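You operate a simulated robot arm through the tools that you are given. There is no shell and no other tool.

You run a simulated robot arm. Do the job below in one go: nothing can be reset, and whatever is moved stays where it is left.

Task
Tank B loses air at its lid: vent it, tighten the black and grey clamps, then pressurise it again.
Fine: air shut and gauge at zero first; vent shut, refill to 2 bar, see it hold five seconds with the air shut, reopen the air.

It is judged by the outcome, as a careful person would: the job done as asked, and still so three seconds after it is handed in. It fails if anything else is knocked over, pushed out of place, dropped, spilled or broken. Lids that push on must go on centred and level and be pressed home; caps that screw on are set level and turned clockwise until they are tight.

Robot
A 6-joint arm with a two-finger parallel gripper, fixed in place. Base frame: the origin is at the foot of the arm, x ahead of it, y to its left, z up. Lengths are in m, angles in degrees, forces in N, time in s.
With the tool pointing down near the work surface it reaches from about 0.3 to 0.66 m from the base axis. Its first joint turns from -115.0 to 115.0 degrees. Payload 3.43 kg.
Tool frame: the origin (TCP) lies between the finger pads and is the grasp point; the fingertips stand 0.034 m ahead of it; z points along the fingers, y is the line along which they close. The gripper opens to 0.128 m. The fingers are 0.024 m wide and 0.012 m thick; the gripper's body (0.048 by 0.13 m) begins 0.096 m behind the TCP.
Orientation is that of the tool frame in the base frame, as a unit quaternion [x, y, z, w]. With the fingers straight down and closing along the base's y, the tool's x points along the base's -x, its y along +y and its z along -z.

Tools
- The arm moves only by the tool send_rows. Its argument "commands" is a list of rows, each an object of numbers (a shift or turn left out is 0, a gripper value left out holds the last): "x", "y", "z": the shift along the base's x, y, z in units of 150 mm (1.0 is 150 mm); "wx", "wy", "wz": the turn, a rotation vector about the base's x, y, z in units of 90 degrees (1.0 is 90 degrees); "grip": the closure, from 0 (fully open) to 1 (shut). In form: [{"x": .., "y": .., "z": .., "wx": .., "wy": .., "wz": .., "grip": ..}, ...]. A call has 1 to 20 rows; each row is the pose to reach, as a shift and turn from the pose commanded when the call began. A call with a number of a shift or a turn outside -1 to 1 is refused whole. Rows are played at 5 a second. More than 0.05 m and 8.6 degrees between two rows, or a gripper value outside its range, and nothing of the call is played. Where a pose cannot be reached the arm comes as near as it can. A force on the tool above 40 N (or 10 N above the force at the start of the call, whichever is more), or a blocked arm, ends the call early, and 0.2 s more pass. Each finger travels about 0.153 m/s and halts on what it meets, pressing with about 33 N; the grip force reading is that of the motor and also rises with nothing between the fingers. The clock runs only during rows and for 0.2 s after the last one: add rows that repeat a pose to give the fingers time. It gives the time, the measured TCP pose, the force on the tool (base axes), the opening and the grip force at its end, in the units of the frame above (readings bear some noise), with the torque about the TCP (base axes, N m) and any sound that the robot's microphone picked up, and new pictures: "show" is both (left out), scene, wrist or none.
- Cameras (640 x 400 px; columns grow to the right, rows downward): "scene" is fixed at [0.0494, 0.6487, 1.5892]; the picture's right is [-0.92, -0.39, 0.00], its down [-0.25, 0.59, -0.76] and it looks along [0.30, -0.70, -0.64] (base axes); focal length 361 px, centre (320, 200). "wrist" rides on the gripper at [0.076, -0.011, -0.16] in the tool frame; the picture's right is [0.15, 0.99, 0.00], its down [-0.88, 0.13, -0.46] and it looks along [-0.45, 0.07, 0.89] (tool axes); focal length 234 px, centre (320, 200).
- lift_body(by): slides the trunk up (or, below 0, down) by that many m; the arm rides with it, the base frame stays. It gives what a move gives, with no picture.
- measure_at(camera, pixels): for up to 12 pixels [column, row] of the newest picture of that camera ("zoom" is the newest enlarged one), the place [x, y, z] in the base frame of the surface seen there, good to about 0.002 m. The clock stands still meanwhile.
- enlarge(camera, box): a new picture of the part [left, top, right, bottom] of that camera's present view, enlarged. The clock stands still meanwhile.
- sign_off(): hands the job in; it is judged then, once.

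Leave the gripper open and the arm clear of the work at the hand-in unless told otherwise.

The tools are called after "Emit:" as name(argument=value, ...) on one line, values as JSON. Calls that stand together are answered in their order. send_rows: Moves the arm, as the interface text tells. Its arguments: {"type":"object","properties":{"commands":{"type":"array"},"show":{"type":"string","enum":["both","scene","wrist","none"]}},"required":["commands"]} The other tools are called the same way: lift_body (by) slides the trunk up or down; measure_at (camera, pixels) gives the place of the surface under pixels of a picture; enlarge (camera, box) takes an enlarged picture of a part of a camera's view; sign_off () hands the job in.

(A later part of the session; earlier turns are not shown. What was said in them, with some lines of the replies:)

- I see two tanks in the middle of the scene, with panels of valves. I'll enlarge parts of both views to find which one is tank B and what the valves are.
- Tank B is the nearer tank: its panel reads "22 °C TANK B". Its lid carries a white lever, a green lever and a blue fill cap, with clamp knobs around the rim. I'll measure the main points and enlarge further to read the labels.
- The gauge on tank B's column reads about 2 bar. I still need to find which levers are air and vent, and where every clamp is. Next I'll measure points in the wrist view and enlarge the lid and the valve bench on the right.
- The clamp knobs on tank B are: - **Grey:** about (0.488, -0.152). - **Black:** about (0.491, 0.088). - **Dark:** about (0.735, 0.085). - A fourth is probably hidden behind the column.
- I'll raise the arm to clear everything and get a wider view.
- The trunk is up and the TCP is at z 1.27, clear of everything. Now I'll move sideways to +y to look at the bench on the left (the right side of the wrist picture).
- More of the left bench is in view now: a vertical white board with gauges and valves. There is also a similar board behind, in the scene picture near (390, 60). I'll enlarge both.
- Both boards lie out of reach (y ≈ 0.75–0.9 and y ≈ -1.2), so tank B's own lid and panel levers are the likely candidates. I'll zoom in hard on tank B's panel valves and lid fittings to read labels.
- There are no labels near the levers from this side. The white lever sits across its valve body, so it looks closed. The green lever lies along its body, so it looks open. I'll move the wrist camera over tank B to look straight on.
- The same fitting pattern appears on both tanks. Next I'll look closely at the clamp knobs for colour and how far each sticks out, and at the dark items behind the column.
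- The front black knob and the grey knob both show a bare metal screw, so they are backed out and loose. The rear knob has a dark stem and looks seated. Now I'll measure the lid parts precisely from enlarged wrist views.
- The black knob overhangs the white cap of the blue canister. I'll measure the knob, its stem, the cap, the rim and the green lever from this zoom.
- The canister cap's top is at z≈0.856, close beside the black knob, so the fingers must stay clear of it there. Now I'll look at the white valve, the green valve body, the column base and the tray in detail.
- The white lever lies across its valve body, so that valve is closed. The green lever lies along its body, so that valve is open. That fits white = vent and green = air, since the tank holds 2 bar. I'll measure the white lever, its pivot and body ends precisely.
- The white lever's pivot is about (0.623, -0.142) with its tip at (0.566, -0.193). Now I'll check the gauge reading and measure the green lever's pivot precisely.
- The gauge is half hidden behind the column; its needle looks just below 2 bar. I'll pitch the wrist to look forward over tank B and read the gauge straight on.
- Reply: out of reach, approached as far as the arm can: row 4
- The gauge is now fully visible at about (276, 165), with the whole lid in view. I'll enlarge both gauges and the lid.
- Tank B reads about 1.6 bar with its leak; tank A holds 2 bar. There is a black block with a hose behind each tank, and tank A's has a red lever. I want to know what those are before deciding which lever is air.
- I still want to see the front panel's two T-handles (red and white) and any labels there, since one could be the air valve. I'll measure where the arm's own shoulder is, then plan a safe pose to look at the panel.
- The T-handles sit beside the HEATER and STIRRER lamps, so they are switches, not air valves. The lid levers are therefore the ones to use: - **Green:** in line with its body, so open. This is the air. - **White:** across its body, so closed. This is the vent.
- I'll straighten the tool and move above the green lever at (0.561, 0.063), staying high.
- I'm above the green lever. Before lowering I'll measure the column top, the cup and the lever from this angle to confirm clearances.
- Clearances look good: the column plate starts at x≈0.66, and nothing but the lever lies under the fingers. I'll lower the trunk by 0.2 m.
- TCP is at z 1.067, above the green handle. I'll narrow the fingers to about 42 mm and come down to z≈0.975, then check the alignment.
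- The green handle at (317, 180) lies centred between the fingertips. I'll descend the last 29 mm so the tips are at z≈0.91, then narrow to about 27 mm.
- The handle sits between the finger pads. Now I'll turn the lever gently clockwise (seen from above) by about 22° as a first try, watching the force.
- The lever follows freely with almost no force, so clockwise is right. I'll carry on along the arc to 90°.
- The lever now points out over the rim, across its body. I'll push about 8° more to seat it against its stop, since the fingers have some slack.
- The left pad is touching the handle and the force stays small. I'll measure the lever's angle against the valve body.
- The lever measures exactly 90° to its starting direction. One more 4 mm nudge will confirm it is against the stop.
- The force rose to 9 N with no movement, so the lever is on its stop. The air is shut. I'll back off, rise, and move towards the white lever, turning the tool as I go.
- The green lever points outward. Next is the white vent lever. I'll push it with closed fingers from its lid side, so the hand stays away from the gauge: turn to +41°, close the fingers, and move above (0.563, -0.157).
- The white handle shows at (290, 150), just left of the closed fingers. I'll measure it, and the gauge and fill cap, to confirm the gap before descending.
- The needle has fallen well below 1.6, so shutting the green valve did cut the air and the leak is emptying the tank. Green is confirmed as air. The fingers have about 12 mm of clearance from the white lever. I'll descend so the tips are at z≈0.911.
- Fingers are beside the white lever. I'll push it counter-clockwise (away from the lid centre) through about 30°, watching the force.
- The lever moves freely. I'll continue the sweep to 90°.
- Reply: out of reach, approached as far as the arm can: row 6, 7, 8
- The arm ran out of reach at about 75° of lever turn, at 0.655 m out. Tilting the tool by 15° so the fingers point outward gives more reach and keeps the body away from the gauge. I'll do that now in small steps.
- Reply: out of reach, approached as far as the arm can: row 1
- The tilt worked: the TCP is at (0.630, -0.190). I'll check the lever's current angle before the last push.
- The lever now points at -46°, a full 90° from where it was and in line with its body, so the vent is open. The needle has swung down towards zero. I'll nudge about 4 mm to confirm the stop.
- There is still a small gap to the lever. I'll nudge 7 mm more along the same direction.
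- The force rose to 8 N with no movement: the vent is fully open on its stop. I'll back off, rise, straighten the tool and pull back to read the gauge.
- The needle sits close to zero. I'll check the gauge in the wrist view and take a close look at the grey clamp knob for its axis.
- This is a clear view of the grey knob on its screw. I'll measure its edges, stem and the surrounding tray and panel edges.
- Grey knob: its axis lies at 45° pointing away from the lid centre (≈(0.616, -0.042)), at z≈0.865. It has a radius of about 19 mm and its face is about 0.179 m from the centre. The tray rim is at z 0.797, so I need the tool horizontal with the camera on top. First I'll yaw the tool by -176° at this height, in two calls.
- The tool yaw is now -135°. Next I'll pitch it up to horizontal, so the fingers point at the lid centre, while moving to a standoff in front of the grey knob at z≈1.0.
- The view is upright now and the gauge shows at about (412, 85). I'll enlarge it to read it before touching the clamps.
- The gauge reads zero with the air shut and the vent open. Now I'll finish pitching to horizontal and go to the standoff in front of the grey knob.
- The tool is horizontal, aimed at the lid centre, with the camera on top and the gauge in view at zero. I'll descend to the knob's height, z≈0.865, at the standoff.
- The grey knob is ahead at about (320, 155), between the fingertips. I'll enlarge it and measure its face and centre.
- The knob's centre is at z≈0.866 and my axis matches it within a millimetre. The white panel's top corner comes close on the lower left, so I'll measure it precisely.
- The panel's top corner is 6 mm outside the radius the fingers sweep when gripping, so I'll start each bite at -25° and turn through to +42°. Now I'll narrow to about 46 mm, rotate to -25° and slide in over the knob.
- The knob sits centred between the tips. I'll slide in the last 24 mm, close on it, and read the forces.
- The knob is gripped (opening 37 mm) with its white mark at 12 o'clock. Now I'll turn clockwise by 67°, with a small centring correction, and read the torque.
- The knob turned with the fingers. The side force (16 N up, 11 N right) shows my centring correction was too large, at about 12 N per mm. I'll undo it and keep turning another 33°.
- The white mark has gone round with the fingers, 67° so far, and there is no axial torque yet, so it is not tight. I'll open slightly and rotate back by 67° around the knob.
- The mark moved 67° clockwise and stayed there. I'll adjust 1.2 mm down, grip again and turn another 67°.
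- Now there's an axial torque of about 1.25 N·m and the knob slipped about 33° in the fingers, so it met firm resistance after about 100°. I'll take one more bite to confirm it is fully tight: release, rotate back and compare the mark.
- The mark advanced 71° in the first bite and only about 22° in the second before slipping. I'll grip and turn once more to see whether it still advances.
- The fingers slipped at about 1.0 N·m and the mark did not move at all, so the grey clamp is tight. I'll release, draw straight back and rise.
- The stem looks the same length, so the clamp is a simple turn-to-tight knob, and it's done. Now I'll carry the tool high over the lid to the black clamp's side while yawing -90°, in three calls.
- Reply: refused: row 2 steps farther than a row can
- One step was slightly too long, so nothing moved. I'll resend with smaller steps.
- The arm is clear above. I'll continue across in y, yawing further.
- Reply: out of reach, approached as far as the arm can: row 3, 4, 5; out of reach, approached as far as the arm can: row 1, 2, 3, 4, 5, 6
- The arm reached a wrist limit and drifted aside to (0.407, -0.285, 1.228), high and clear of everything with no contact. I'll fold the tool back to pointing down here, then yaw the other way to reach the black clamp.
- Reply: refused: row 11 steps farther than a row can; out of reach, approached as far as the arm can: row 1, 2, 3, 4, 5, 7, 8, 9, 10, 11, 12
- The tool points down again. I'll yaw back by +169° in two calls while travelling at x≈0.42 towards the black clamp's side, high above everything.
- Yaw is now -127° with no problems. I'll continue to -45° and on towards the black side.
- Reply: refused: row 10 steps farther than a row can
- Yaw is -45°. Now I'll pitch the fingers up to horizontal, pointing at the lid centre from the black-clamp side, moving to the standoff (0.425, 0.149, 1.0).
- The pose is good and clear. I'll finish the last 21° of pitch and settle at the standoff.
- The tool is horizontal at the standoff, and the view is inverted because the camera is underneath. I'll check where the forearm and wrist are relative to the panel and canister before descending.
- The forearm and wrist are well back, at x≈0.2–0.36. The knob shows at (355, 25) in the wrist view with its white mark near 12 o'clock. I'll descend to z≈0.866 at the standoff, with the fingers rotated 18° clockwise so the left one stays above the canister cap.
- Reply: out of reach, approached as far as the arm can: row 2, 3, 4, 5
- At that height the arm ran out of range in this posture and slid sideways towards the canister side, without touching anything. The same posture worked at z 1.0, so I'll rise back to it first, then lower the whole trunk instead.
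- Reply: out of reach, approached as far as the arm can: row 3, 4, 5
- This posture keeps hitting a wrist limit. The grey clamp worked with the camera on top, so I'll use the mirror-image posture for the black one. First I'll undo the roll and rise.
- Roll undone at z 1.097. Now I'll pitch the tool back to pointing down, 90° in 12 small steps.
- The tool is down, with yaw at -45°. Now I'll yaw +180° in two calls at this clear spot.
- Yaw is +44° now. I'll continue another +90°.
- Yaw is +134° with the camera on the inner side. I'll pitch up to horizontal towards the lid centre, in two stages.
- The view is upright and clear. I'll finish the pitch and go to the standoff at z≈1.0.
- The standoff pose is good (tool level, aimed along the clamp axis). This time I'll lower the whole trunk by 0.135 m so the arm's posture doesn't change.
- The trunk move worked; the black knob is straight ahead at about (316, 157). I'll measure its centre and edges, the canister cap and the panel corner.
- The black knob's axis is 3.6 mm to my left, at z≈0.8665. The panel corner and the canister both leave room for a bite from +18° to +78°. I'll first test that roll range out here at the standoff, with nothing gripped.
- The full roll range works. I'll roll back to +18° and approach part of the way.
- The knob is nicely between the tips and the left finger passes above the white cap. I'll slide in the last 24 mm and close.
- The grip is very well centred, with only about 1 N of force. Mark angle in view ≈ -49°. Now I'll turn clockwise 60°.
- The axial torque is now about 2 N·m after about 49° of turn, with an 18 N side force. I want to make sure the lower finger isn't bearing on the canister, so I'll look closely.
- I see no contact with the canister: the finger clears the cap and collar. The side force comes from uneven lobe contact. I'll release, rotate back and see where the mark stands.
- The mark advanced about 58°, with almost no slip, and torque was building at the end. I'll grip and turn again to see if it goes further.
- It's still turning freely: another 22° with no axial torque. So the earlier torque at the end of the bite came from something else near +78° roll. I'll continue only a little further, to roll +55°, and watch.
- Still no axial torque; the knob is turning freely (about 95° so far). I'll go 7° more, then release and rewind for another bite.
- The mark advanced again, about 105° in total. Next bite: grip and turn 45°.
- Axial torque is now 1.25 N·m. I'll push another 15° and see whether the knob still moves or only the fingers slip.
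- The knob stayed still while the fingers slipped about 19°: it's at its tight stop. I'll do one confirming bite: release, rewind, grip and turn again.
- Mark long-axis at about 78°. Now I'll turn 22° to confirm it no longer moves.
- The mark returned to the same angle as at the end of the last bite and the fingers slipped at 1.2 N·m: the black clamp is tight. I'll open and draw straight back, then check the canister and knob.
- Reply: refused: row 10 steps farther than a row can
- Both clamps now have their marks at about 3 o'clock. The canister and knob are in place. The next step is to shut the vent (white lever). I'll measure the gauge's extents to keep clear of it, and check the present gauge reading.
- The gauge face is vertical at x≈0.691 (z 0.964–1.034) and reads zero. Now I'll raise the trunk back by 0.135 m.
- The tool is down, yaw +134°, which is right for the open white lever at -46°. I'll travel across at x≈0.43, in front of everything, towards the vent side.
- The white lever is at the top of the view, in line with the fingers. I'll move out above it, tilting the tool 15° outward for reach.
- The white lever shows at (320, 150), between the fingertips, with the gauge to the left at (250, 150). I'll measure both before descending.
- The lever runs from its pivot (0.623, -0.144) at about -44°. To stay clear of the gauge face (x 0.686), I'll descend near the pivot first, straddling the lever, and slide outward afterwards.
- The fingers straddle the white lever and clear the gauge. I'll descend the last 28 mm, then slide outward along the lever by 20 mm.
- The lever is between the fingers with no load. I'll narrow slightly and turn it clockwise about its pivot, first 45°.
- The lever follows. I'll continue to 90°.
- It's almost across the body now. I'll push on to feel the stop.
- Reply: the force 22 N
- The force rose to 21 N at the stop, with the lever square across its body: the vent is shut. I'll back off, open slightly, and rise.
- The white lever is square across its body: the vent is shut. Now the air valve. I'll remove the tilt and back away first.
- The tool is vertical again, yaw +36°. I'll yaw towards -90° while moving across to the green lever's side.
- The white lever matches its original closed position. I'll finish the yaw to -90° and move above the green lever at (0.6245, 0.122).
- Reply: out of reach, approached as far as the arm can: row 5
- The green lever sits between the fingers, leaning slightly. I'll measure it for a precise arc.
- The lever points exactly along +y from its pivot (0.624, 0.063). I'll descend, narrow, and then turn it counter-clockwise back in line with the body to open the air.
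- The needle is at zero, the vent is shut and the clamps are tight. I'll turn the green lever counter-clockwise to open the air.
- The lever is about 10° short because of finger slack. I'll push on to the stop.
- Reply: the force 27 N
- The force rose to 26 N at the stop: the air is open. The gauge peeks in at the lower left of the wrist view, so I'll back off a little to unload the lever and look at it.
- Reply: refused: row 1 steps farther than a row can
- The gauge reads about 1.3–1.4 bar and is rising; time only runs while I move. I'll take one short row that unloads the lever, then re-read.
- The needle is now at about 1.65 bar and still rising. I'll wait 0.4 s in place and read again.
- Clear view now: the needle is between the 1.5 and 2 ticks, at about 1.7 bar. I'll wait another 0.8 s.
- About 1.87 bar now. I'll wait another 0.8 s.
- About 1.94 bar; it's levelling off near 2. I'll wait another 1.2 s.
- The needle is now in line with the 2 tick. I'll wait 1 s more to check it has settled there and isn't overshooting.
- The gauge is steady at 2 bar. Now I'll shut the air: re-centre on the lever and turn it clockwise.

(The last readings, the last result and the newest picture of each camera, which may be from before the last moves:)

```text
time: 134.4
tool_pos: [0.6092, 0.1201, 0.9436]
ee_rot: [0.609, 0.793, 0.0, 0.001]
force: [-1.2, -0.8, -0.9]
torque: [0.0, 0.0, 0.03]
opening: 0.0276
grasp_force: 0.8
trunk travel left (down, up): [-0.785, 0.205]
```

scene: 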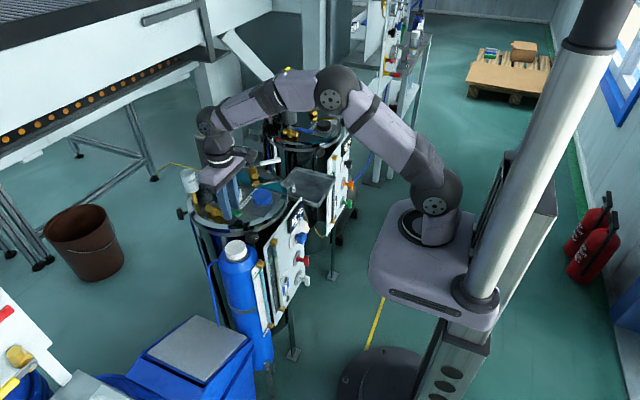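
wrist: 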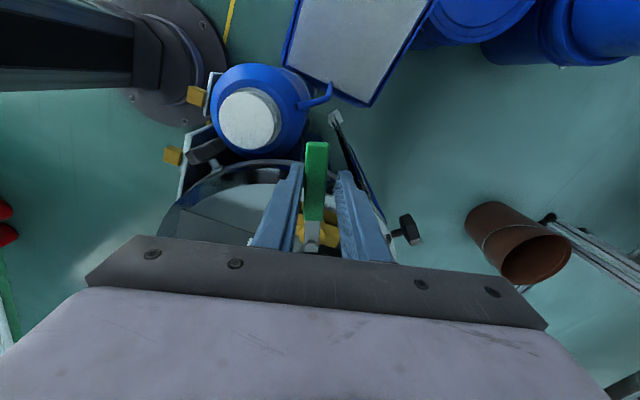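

The lever is following. I'll finish to the stop.

Emit:
send_rows(commands=[{"grip": 0.79, "x": 0.0513, "y": 0.0102, "wz": -0.0833}, {"grip": 0.79, "x": 0.1035, "y": 0.0136, "wz": -0.1667}, {"grip": 0.79, "x": 0.1557, "y": 0.0102, "wz": -0.25}, {"grip": 0.79, "x": 0.19, "y": 0.006, "wz": -0.29}])

Emit:
enlarge(camera="wrist", box=[240, 120, 400, 260])

Emit:
enlarge(camera="scene", box=[212, 125, 248, 165])

```text
time: 135.4
tool_pos: [0.6336, 0.1189, 0.946]
ee_rot: [0.772, 0.636, -0.004, -0.002]
force: [-21.1, -4.2, -0.4]
torque: [-0.01, 0.27, 0.44]
opening: 0.0385
grasp_force: 10.0
trunk travel left (down, up): [-0.785, 0.205]
```

scene: 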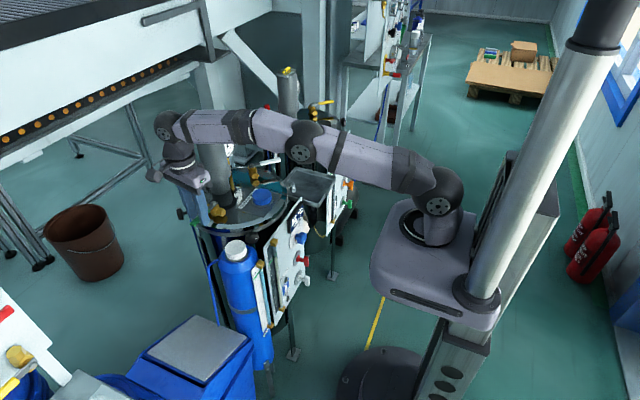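
wrist: 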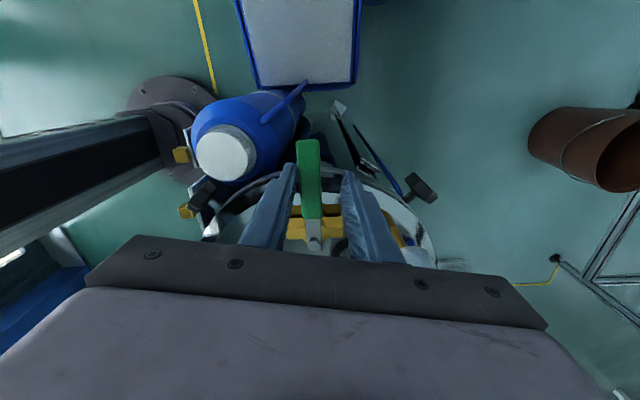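

```text
2.86 times, centred on (320, 190) of wrist
```

zoom: 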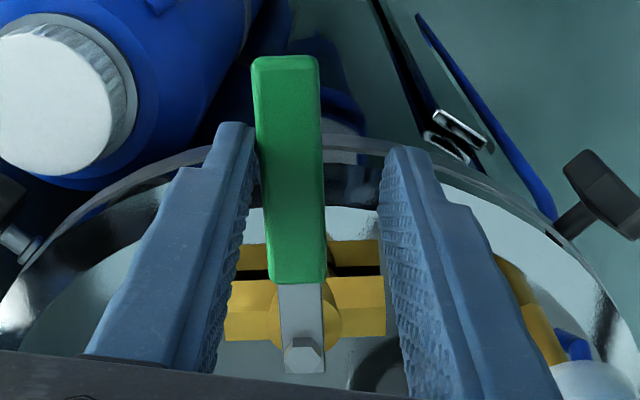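

```text
10.00 times, centred on (230, 145) of scene
```

zoom: 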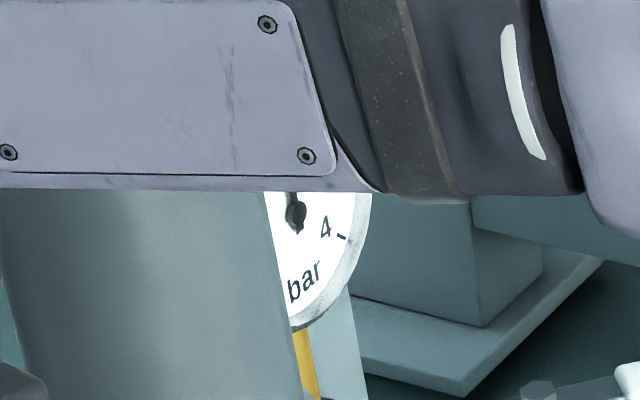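

The force rose to 21 N at the stop: the air is shut at t≈135.4 s with the tank at 2 bar. I'll back off, rise and turn to a spot where I can watch the gauge for the hold test.

Emit:
send_rows(commands=[{"grip": 0.74, "x": -0.05, "wz": 0.04}, {"grip": 0.7, "x": -0.06, "z": 0.15, "wz": 0.06}, {"grip": 0.68, "x": -0.08, "z": 0.4, "wz": 0.08}, {"grip": 0.66, "x": -0.15, "y": -0.05, "z": 0.65, "wz": 0.16}, {"grip": 0.66, "x": -0.25, "y": -0.1, "z": 0.75, "wz": 0.25}, {"grip": 0.66, "x": -0.35, "y": -0.15, "z": 0.75, "wz": 0.34}, {"grip": 0.66, "x": -0.45, "y": -0.2, "z": 0.75, "wz": 0.43}, {"grip": 0.66, "x": -0.55, "y": -0.3, "z": 0.75, "wz": 0.52}, {"grip": 0.66, "x": -0.62, "y": -0.4, "z": 0.75, "wz": 0.61}, {"grip": 0.66, "x": -0.68, "y": -0.5, "z": 0.75, "wz": 0.7}, {"grip": 0.66, "x": -0.72, "y": -0.55, "z": 0.75, "wz": 0.79}, {"grip": 0.66, "x": -0.75, "y": -0.6, "z": 0.75, "wz": 0.88}, {"grip": 0.66, "x": -0.75, "y": -0.6, "z": 0.75, "wz": 0.97}])

Emit:
enlarge(camera="scene", box=[212, 125, 248, 165])

```text
time: 138.2
tool_pos: [0.5261, 0.0313, 1.0569]
ee_rot: [0.118, 0.993, -0.001, -0.001]
force: [0.1, -0.5, -0.4]
torque: [0.0, 0.03, 0.0]
opening: 0.0434
grasp_force: 0.0
trunk travel left (down, up): [-0.785, 0.205]
```

scene: 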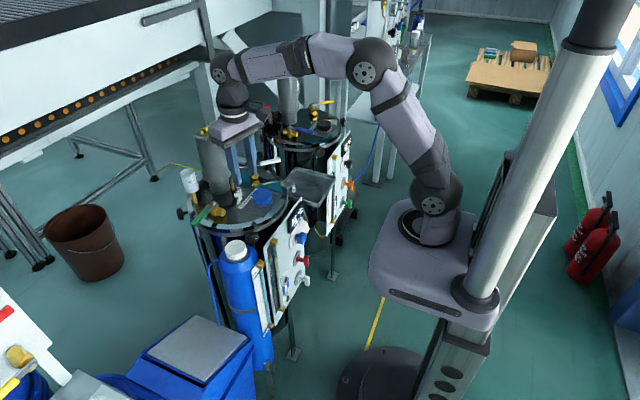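
wrist: 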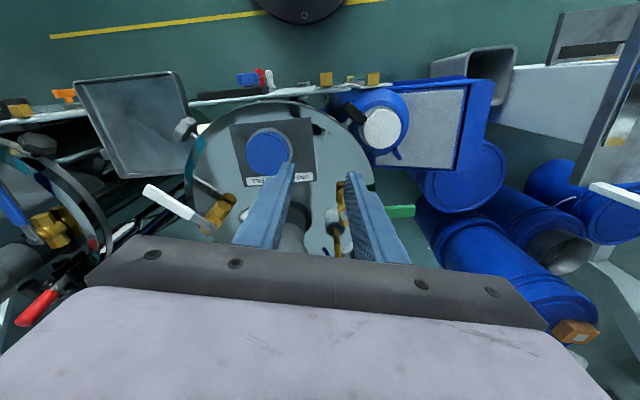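

```text
10.00 times, centred on (230, 145) of scene
```

zoom: 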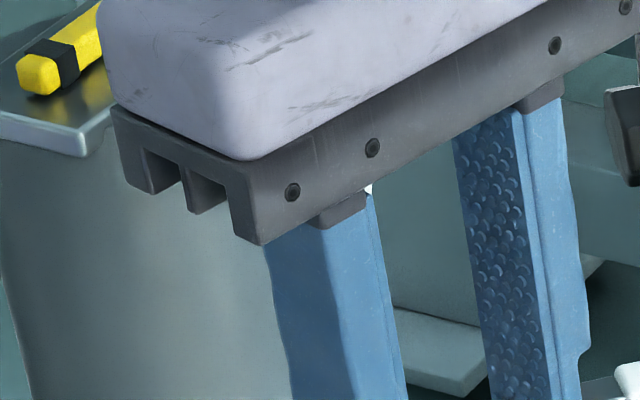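

The hand blocks the scene's line of sight. I'll step it aside and wait, then read the gauge in the scene picture.

Emit:
send_rows(commands=[{"grip": 0.66, "x": -0.17, "y": -0.18, "z": 0.05}, {"grip": 0.66, "x": -0.34, "y": -0.36, "z": 0.1}, {"grip": 0.66, "x": -0.507, "y": -0.542, "z": 0.15}])

Emit:
enlarge(camera="scene", box=[212, 125, 248, 165])

Emit:
enlarge(camera="wrist", box=[200, 180, 320, 260])

```text
time: 139.1
tool_pos: [0.4493, -0.0529, 1.081]
ee_rot: [0.12, 0.993, 0.001, 0.001]
force: [-0.2, 0.2, 0.5]
torque: [0.02, 0.0, -0.01]
opening: 0.0436
grasp_force: 0.1
trunk travel left (down, up): [-0.785, 0.205]
```

scene: 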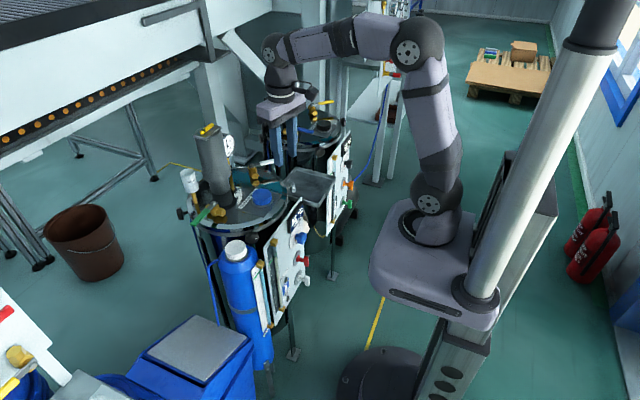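
wrist: 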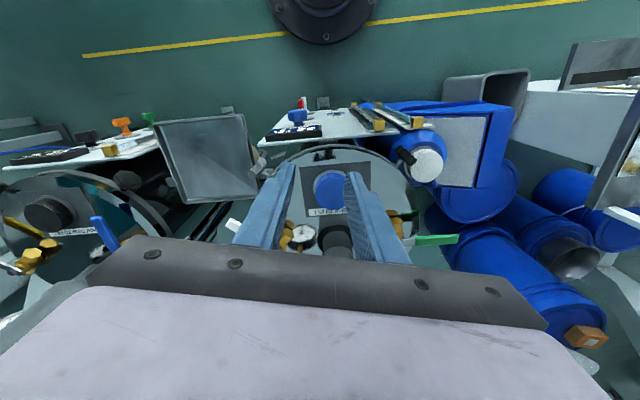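

```text
10.00 times, centred on (230, 145) of scene
```

zoom: 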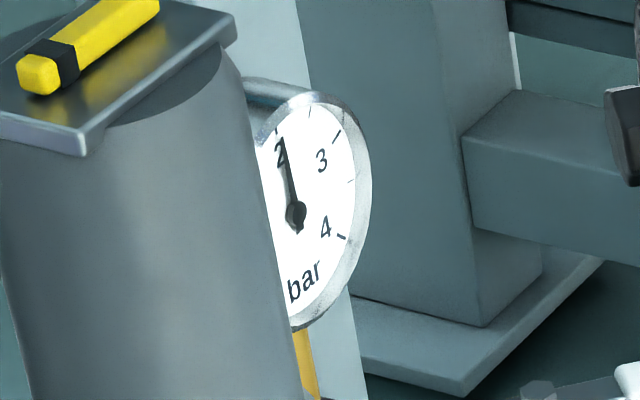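

```text
5.00 times, centred on (260, 220) of wrist
```

zoom: 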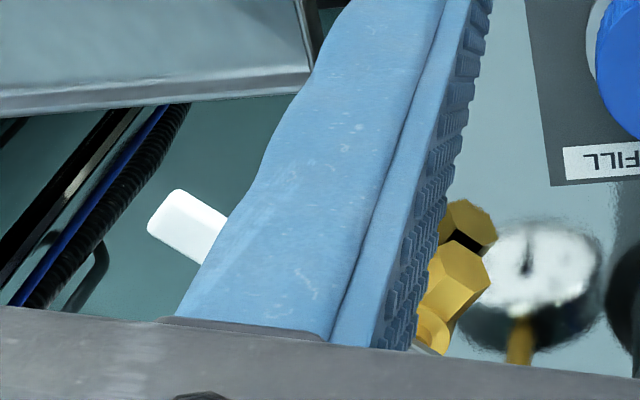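

At t=139.1 s, 3.7 s after shutting the air, the needle points right at the 2. I'll hold for about 5.5 more seconds and compare.

Emit:
send_rows(commands=[{"grip": 0.66}, {"grip": 0.66}, {"grip": 0.66}, {"grip": 0.66}, {"grip": 0.66}, {"grip": 0.66}, {"grip": 0.66}, {"grip": 0.66}, {"grip": 0.66}, {"grip": 0.66}, {"grip": 0.66}, {"grip": 0.66}, {"grip": 0.66}, {"grip": 0.66}, {"grip": 0.66}, {"grip": 0.66}, {"grip": 0.66}, {"grip": 0.66}, {"grip": 0.66}, {"grip": 0.66}], show="none")

Emit:
send_rows(commands=[{"grip": 0.66}, {"grip": 0.66}, {"grip": 0.66}, {"grip": 0.66}, {"grip": 0.66}, {"grip": 0.66}], show="scene")

Emit:
enlarge(camera="scene", box=[212, 125, 248, 165])

```text
time: 143.2
tool_pos: [0.4517, -0.0527, 1.081]
ee_rot: [0.12, 0.993, -0.001, 0.0]
force: [-0.3, 0.0, 0.2]
torque: [0.01, -0.03, 0.02]
opening: 0.0438
grasp_force: 0.0
trunk travel left (down, up): [-0.785, 0.205]
```

```text
time: 144.7
tool_pos: [0.4508, -0.0518, 1.0802]
ee_rot: [0.121, 0.993, -0.001, 0.0]
force: [-0.8, 0.5, 1.0]
torque: [-0.01, 0.01, 0.0]
opening: 0.0432
grasp_force: 0.1
trunk travel left (down, up): [-0.785, 0.205]
```

scene: 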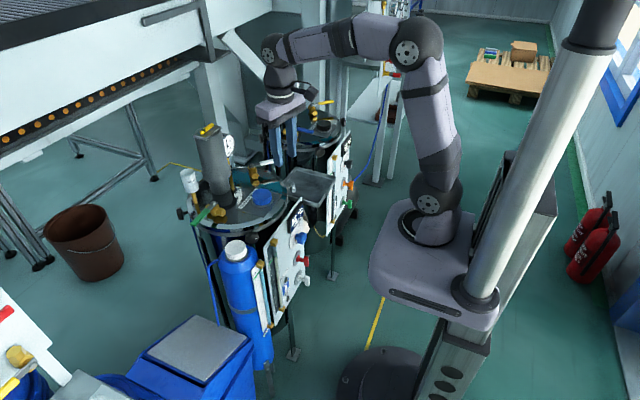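

```text
10.00 times, centred on (230, 145) of scene
```

zoom: 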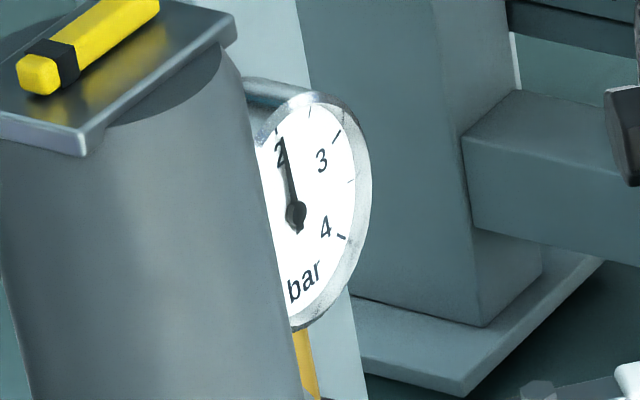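

The needle hasn't moved: 2 bar held for over 9 s with the air shut. Now I'll go back to the green lever to reopen the air: yaw to -90° and travel across.

Emit:
send_rows(commands=[{"grip": 0.68, "wz": -0.085, "x": 0.05, "y": 0.1}, {"grip": 0.68, "wz": -0.17, "x": 0.1, "y": 0.2}, {"grip": 0.68, "wz": -0.255, "x": 0.17, "y": 0.32}, {"grip": 0.68, "wz": -0.34, "x": 0.24, "y": 0.44}, {"grip": 0.68, "wz": -0.425, "x": 0.32, "y": 0.56}, {"grip": 0.68, "wz": -0.51, "x": 0.4, "y": 0.68}, {"grip": 0.68, "wz": -0.595, "x": 0.48, "y": 0.8}, {"grip": 0.68, "wz": -0.68, "x": 0.56, "y": 0.9}, {"grip": 0.68, "wz": -0.765, "x": 0.64, "y": 0.98}, {"grip": 0.68, "wz": -0.847, "x": 0.727, "y": 0.98}], show="none")

```text
time: 146.8
tool_pos: [0.5592, 0.0993, 1.079]
ee_rot: [0.709, 0.705, -0.001, 0.0]
force: [-0.1, -0.2, -0.3]
torque: [0.01, -0.03, 0.01]
opening: 0.0409
grasp_force: 0.0
trunk travel left (down, up): [-0.785, 0.205]
```

Yaw is -90°. I'll move over the lever and descend to z≈0.979.

Emit:
send_rows(commands=[{"grip": 0.68, "x": 0.12, "y": 0.05, "z": -0.2}, {"grip": 0.68, "x": 0.24, "y": 0.1, "z": -0.4}, {"grip": 0.68, "x": 0.36, "y": 0.157, "z": -0.55}, {"grip": 0.68, "x": 0.437, "y": 0.157, "z": -0.667}], show="wrist")

Emit:
enlarge(camera="wrist", box=[240, 120, 400, 260])

```text
time: 147.8
tool_pos: [0.6235, 0.1204, 0.9788]
ee_rot: [0.707, 0.707, 0.0, 0.0]
force: [-0.4, 0.8, -0.4]
torque: [0.02, 0.01, 0.01]
opening: 0.041
grasp_force: 0.0
trunk travel left (down, up): [-0.785, 0.205]
```

wrist: 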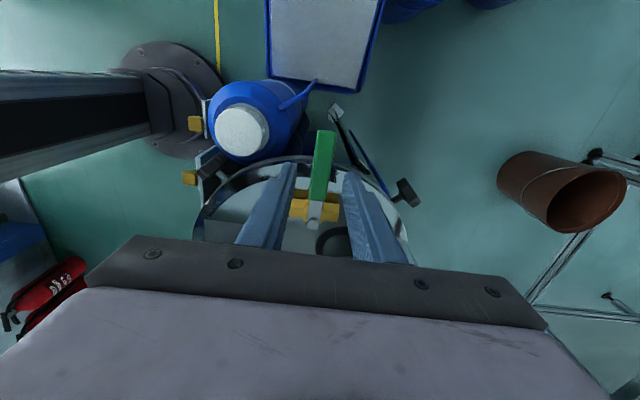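

```text
2.86 times, centred on (320, 190) of wrist
```

zoom: 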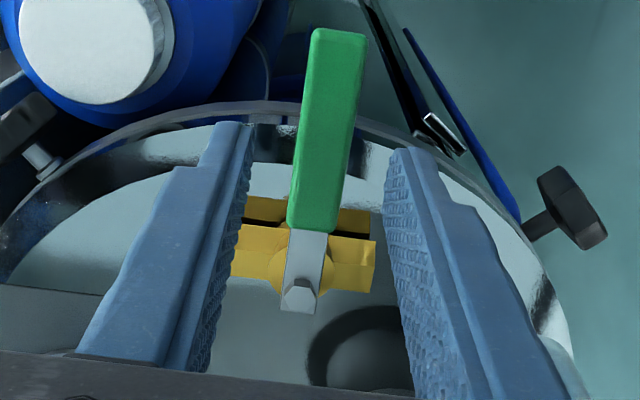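

The view is the same as before the first opening. I'll descend, narrow, and turn the lever counter-clockwise to open, then push to the stop.

Emit:
send_rows(commands=[{"grip": 0.68, "x": 0.008, "y": 0.015, "z": -0.1}, {"grip": 0.68, "x": 0.008, "y": 0.015, "z": -0.225}, {"grip": 0.79, "x": 0.008, "y": 0.015, "z": -0.225}, {"grip": 0.79, "x": 0.008, "y": 0.015, "z": -0.225}], show="none")

Emit:
send_rows(commands=[{"grip": 0.79, "x": -0.0522, "y": -0.0034, "wz": 0.0833}, {"grip": 0.79, "x": -0.1035, "y": -0.0136, "wz": 0.1667}, {"grip": 0.79, "x": -0.1531, "y": -0.0304, "wz": 0.25}, {"grip": 0.79, "x": -0.2, "y": -0.0536, "wz": 0.3333}, {"grip": 0.79, "x": -0.2435, "y": -0.0827, "wz": 0.4167}, {"grip": 0.79, "x": -0.2828, "y": -0.1172, "wz": 0.5}, {"grip": 0.79, "x": -0.3173, "y": -0.1565, "wz": 0.5833}, {"grip": 0.79, "x": -0.3464, "y": -0.2, "wz": 0.6667}, {"grip": 0.79, "x": -0.3695, "y": -0.2469, "wz": 0.75}, {"grip": 0.79, "x": -0.3864, "y": -0.2965, "wz": 0.8333}, {"grip": 0.79, "x": -0.3966, "y": -0.3478, "wz": 0.9167}, {"grip": 0.79, "x": -0.4, "y": -0.4, "wz": 1.0}], show="wrist")

```text
time: 148.8
tool_pos: [0.6246, 0.1229, 0.9463]
ee_rot: [0.707, 0.707, -0.001, 0.0]
force: [-0.5, 0.0, 0.8]
torque: [0.03, 0.02, 0.0]
opening: 0.0266
grasp_force: 0.0
trunk travel left (down, up): [-0.785, 0.205]
```

```text
time: 151.4
tool_pos: [0.5642, 0.0636, 0.9455]
ee_rot: [0.0, 1.0, -0.001, 0.001]
force: [-0.2, 2.1, -0.7]
torque: [0.07, 0.03, -0.03]
opening: 0.028
grasp_force: 0.3
trunk travel left (down, up): [-0.785, 0.205]
```

wrist: 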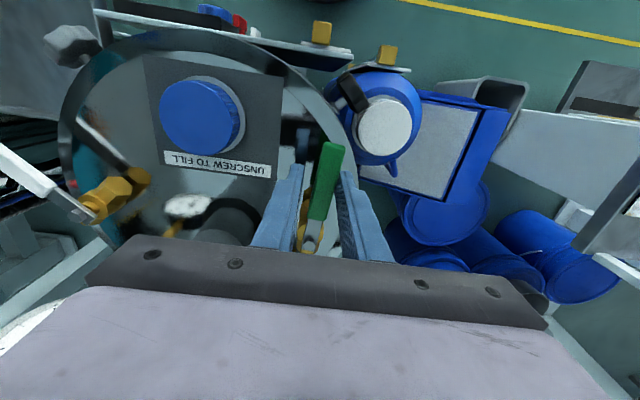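

Same position as before. I'll push the last bit to the stop.

Emit:
send_rows(commands=[{"grip": 0.79, "x": 0.0034, "y": -0.0522, "wz": 0.0833}, {"grip": 0.79, "x": 0.0136, "y": -0.1035, "wz": 0.1667}], show="wrist")

Emit:
enlarge(camera="wrist", box=[240, 120, 400, 260])

Emit:
enlarge(camera="wrist", box=[0, 240, 100, 380])

```text
time: 152.1
tool_pos: [0.5689, 0.0531, 0.9462]
ee_rot: [-0.132, 0.991, 0.002, 0.003]
force: [4.6, 26.3, -0.1]
torque: [0.36, -0.05, -0.55]
opening: 0.0409
grasp_force: 12.5
trunk travel left (down, up): [-0.785, 0.205]
```

wrist: 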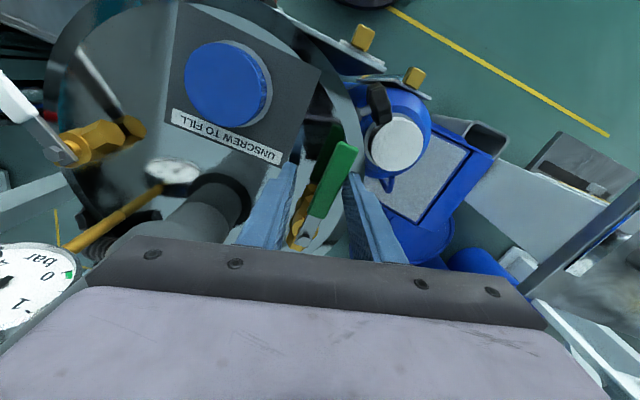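

```text
2.86 times, centred on (320, 190) of wrist
```

zoom: 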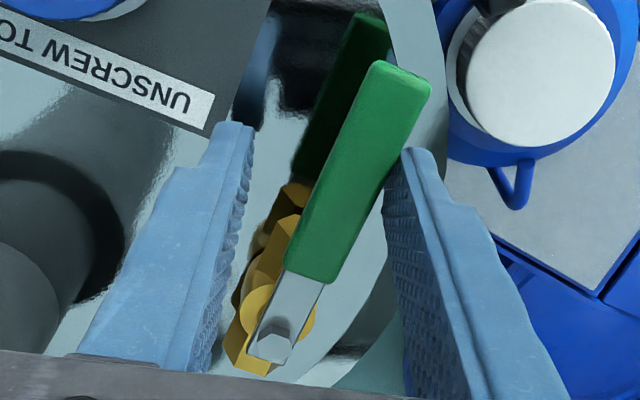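

```text
2.86 times, centred on (50, 310) of wrist
```

zoom: 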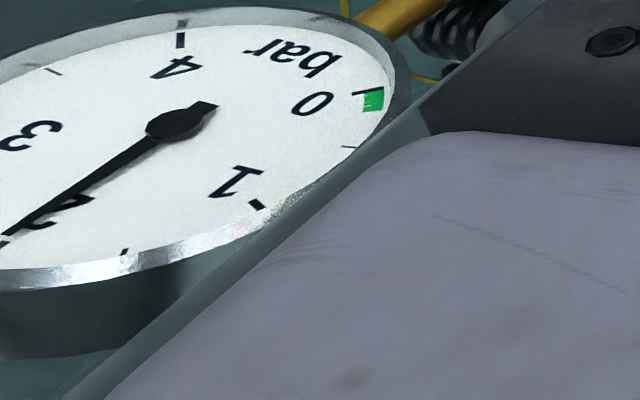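

At the stop (26 N) with the gauge at 2 bar: the air is open again. I'll back off, open the fingers, rise and retreat clear of the work.

Emit:
send_rows(commands=[{"grip": 0.74, "x": -0.008, "y": 0.05, "wz": -0.06}, {"grip": 0.68, "x": -0.012, "y": 0.075, "wz": -0.12}, {"grip": 0.66, "x": -0.014, "y": 0.09, "wz": -0.1667}, {"grip": 0.66, "x": -0.014, "y": 0.09, "z": 0.2, "wz": -0.1667}, {"grip": 0.66, "x": -0.014, "y": 0.09, "z": 0.45, "wz": -0.1667}, {"grip": 0.5, "x": -0.1, "y": 0.09, "z": 0.7, "wz": -0.1667}, {"grip": 0.3, "x": -0.3, "y": 0.0, "z": 0.85, "wz": -0.1667}, {"grip": 0.1, "x": -0.55, "y": -0.15, "z": 0.95, "wz": -0.1667}, {"grip": 0.0, "x": -0.75, "y": -0.35, "z": 1.0, "wz": -0.1667}, {"grip": 0.0, "x": -0.8, "y": -0.5, "z": 1.0, "wz": -0.1667}])

Emit:
enlarge(camera="scene", box=[212, 125, 248, 165])

Emit:
enlarge(camera="scene", box=[170, 110, 320, 270])

Emit:
enlarge(camera="wrist", box=[200, 80, 440, 260])

```text
time: 154.2
tool_pos: [0.4473, -0.0271, 1.0965]
ee_rot: [0.0, 1.0, -0.001, 0.001]
force: [-0.5, 0.4, -0.7]
torque: [-0.01, 0.0, 0.0]
opening: 0.1281
grasp_force: 0.1
trunk travel left (down, up): [-0.785, 0.205]
```

scene: 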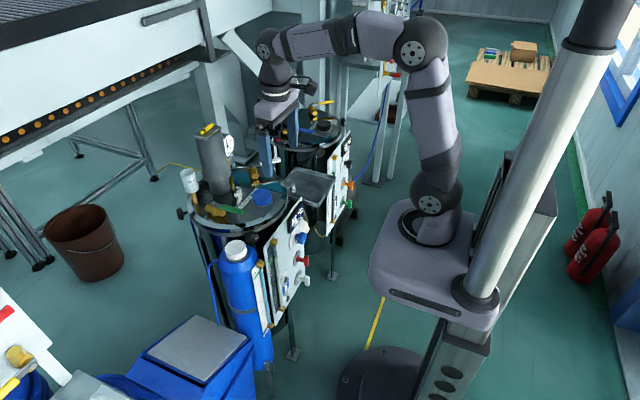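
wrist: 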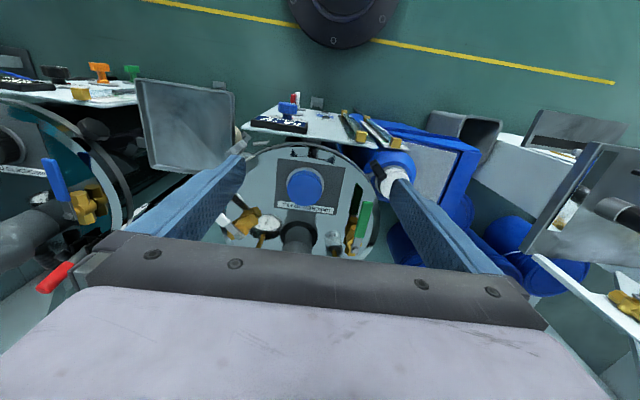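

```text
10.00 times, centred on (230, 145) of scene
```

zoom: 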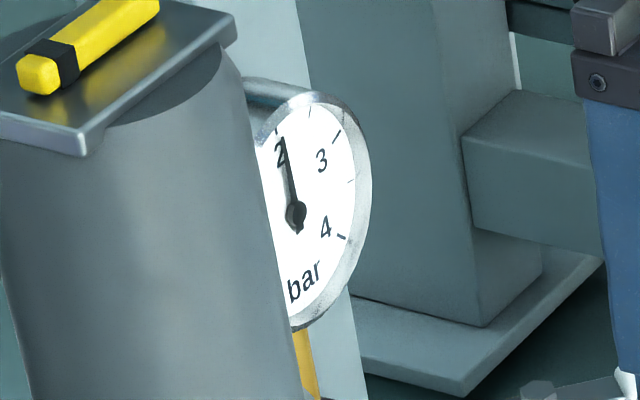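

```text
2.50 times, centred on (245, 190) of scene
```

zoom: 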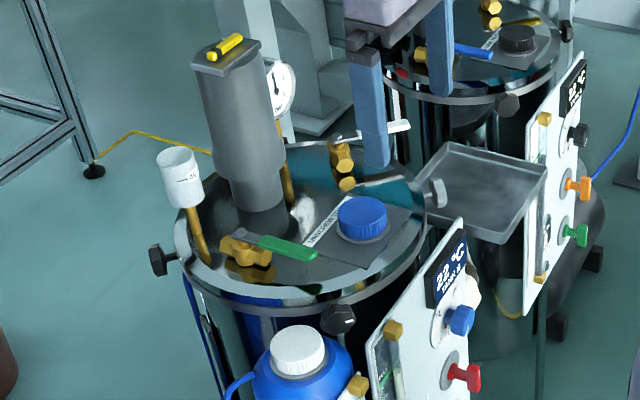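

```text
2.22 times, centred on (320, 170) of wrist
```

zoom: 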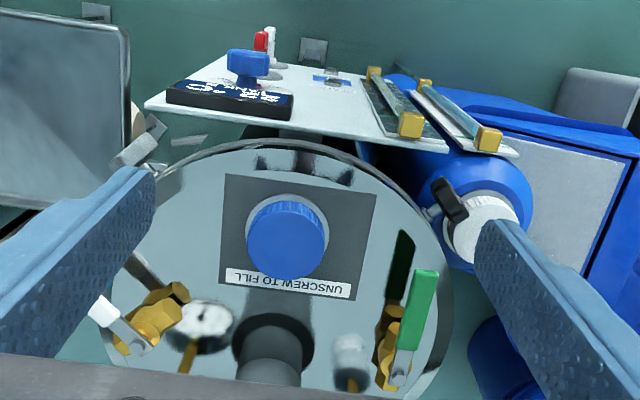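

All is as wanted: green in line (open), white across (shut), the gauge at 2 bar, the gripper open. I'll raise the arm further clear, then do a last check that nothing was shifted.

Emit:
lift_body(by=0.15)

Emit:
send_rows(commands=[{"grip": 0.0}, {"grip": 0.0}, {"grip": 0.0}])

Emit:
enlarge(camera="scene", box=[212, 125, 248, 165])

Emit:
enlarge(camera="scene", box=[170, 130, 350, 300])

Emit:
measure_at(camera="scene", pixels=[[240, 245], [236, 245], [188, 180], [310, 185], [330, 185], [308, 172], [301, 238], [304, 261], [183, 213], [262, 197], [227, 210], [280, 161]])

```text
time: 156.0
tool_pos: [0.448, -0.0259, 1.2466]
ee_rot: [0.001, 1.0, -0.001, 0.001]
force: [0.0, -0.1, -0.1]
torque: [0.01, 0.02, -0.01]
opening: 0.1282
grasp_force: 0.1
trunk travel left (down, up): [-0.935, 0.055]
```

```text
time: 156.8
tool_pos: [0.4476, -0.0268, 1.2457]
ee_rot: [0.0, 1.0, -0.001, 0.001]
force: [-0.5, 0.7, -0.2]
torque: [0.01, 0.01, 0.0]
opening: 0.128
grasp_force: 0.0
trunk travel left (down, up): [-0.935, 0.055]
```

scene: 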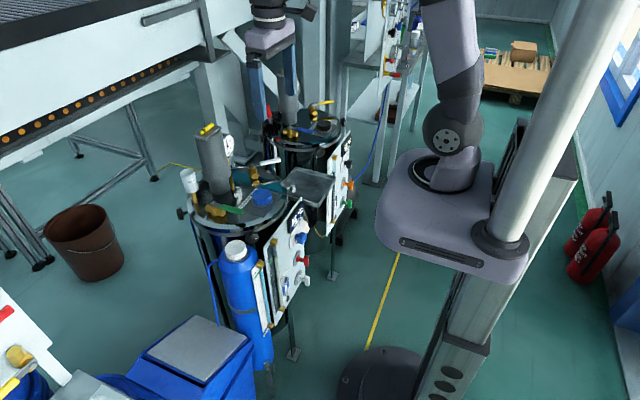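
wrist: 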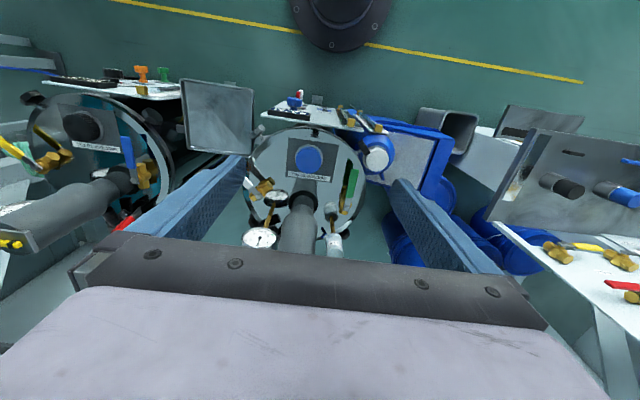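

```text
10.00 times, centred on (230, 145) of scene
```

zoom: 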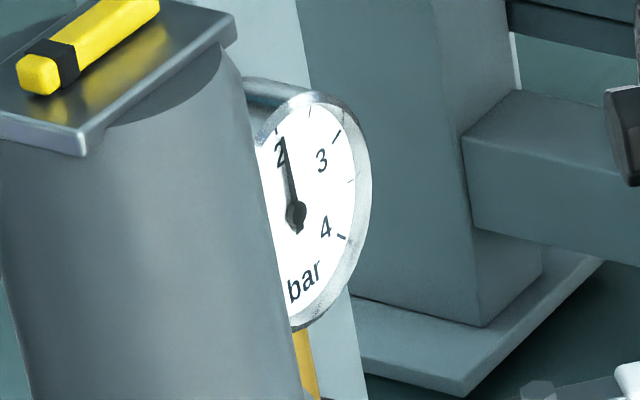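

```text
2.35 times, centred on (260, 215) of scene
```

zoom: 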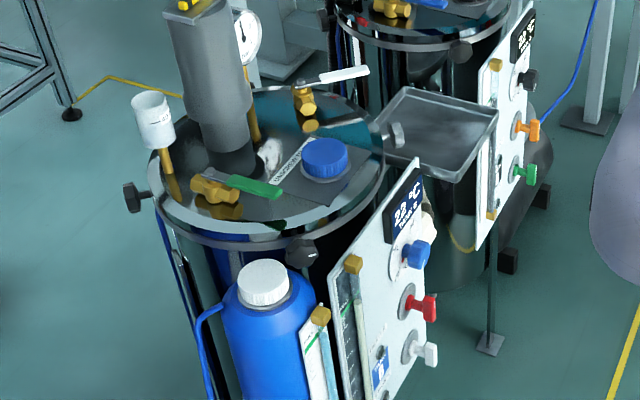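

```text
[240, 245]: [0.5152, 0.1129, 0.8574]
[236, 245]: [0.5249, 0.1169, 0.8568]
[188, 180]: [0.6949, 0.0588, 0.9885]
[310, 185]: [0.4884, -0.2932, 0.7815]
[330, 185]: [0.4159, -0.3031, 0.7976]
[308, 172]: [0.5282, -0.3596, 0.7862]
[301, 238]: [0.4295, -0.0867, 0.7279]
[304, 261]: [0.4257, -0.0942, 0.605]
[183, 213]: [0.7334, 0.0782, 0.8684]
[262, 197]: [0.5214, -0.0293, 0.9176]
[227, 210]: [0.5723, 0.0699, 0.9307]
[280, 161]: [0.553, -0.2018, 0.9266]
```

Every point I re-measured (canister cap, dosing cup, tray, panel knobs, fill cap, both levers) matches its starting position within measurement error. The air was shut and the gauge was at zero before I touched the clamps. The black and grey clamps are now tight, and the vent is shut. The tank held 2 bar for over 9 s with the air shut, and the air is open again at 2 bar. The gripper is open and the arm is clear, so I'm handing the job in.

Emit:
sign_off()

```text
The job is handed in.
```

Tank B is back at 2 bar with both clamps tight, and I've handed the job in. It went in the order you asked:

1. **Air and vent:** I shut the air at the green lever and opened the vent at the white lever. The gauge read zero before I touched a clamp.
2. **Clamps:** I turned the grey and black clamps clockwise until they stopped moving and the fingers slipped on them, at about 1.2 N·m.
3. **Refill:** I shut the vent and opened the air until the gauge settled at 2 bar.
4. **Hold test:** I shut the air again and the needle stayed at 2 bar for over 9 seconds.
5. **Finish:** I reopened the air and the gauge still reads 2 bar.

There are no air or vent labels on the lid. I took green as air because it was open with the tank under pressure, and the gauge fell once I shut it.

The points I re-measured around the tank at the end had not moved from where they started. The gripper is open and the arm is clear of the work.
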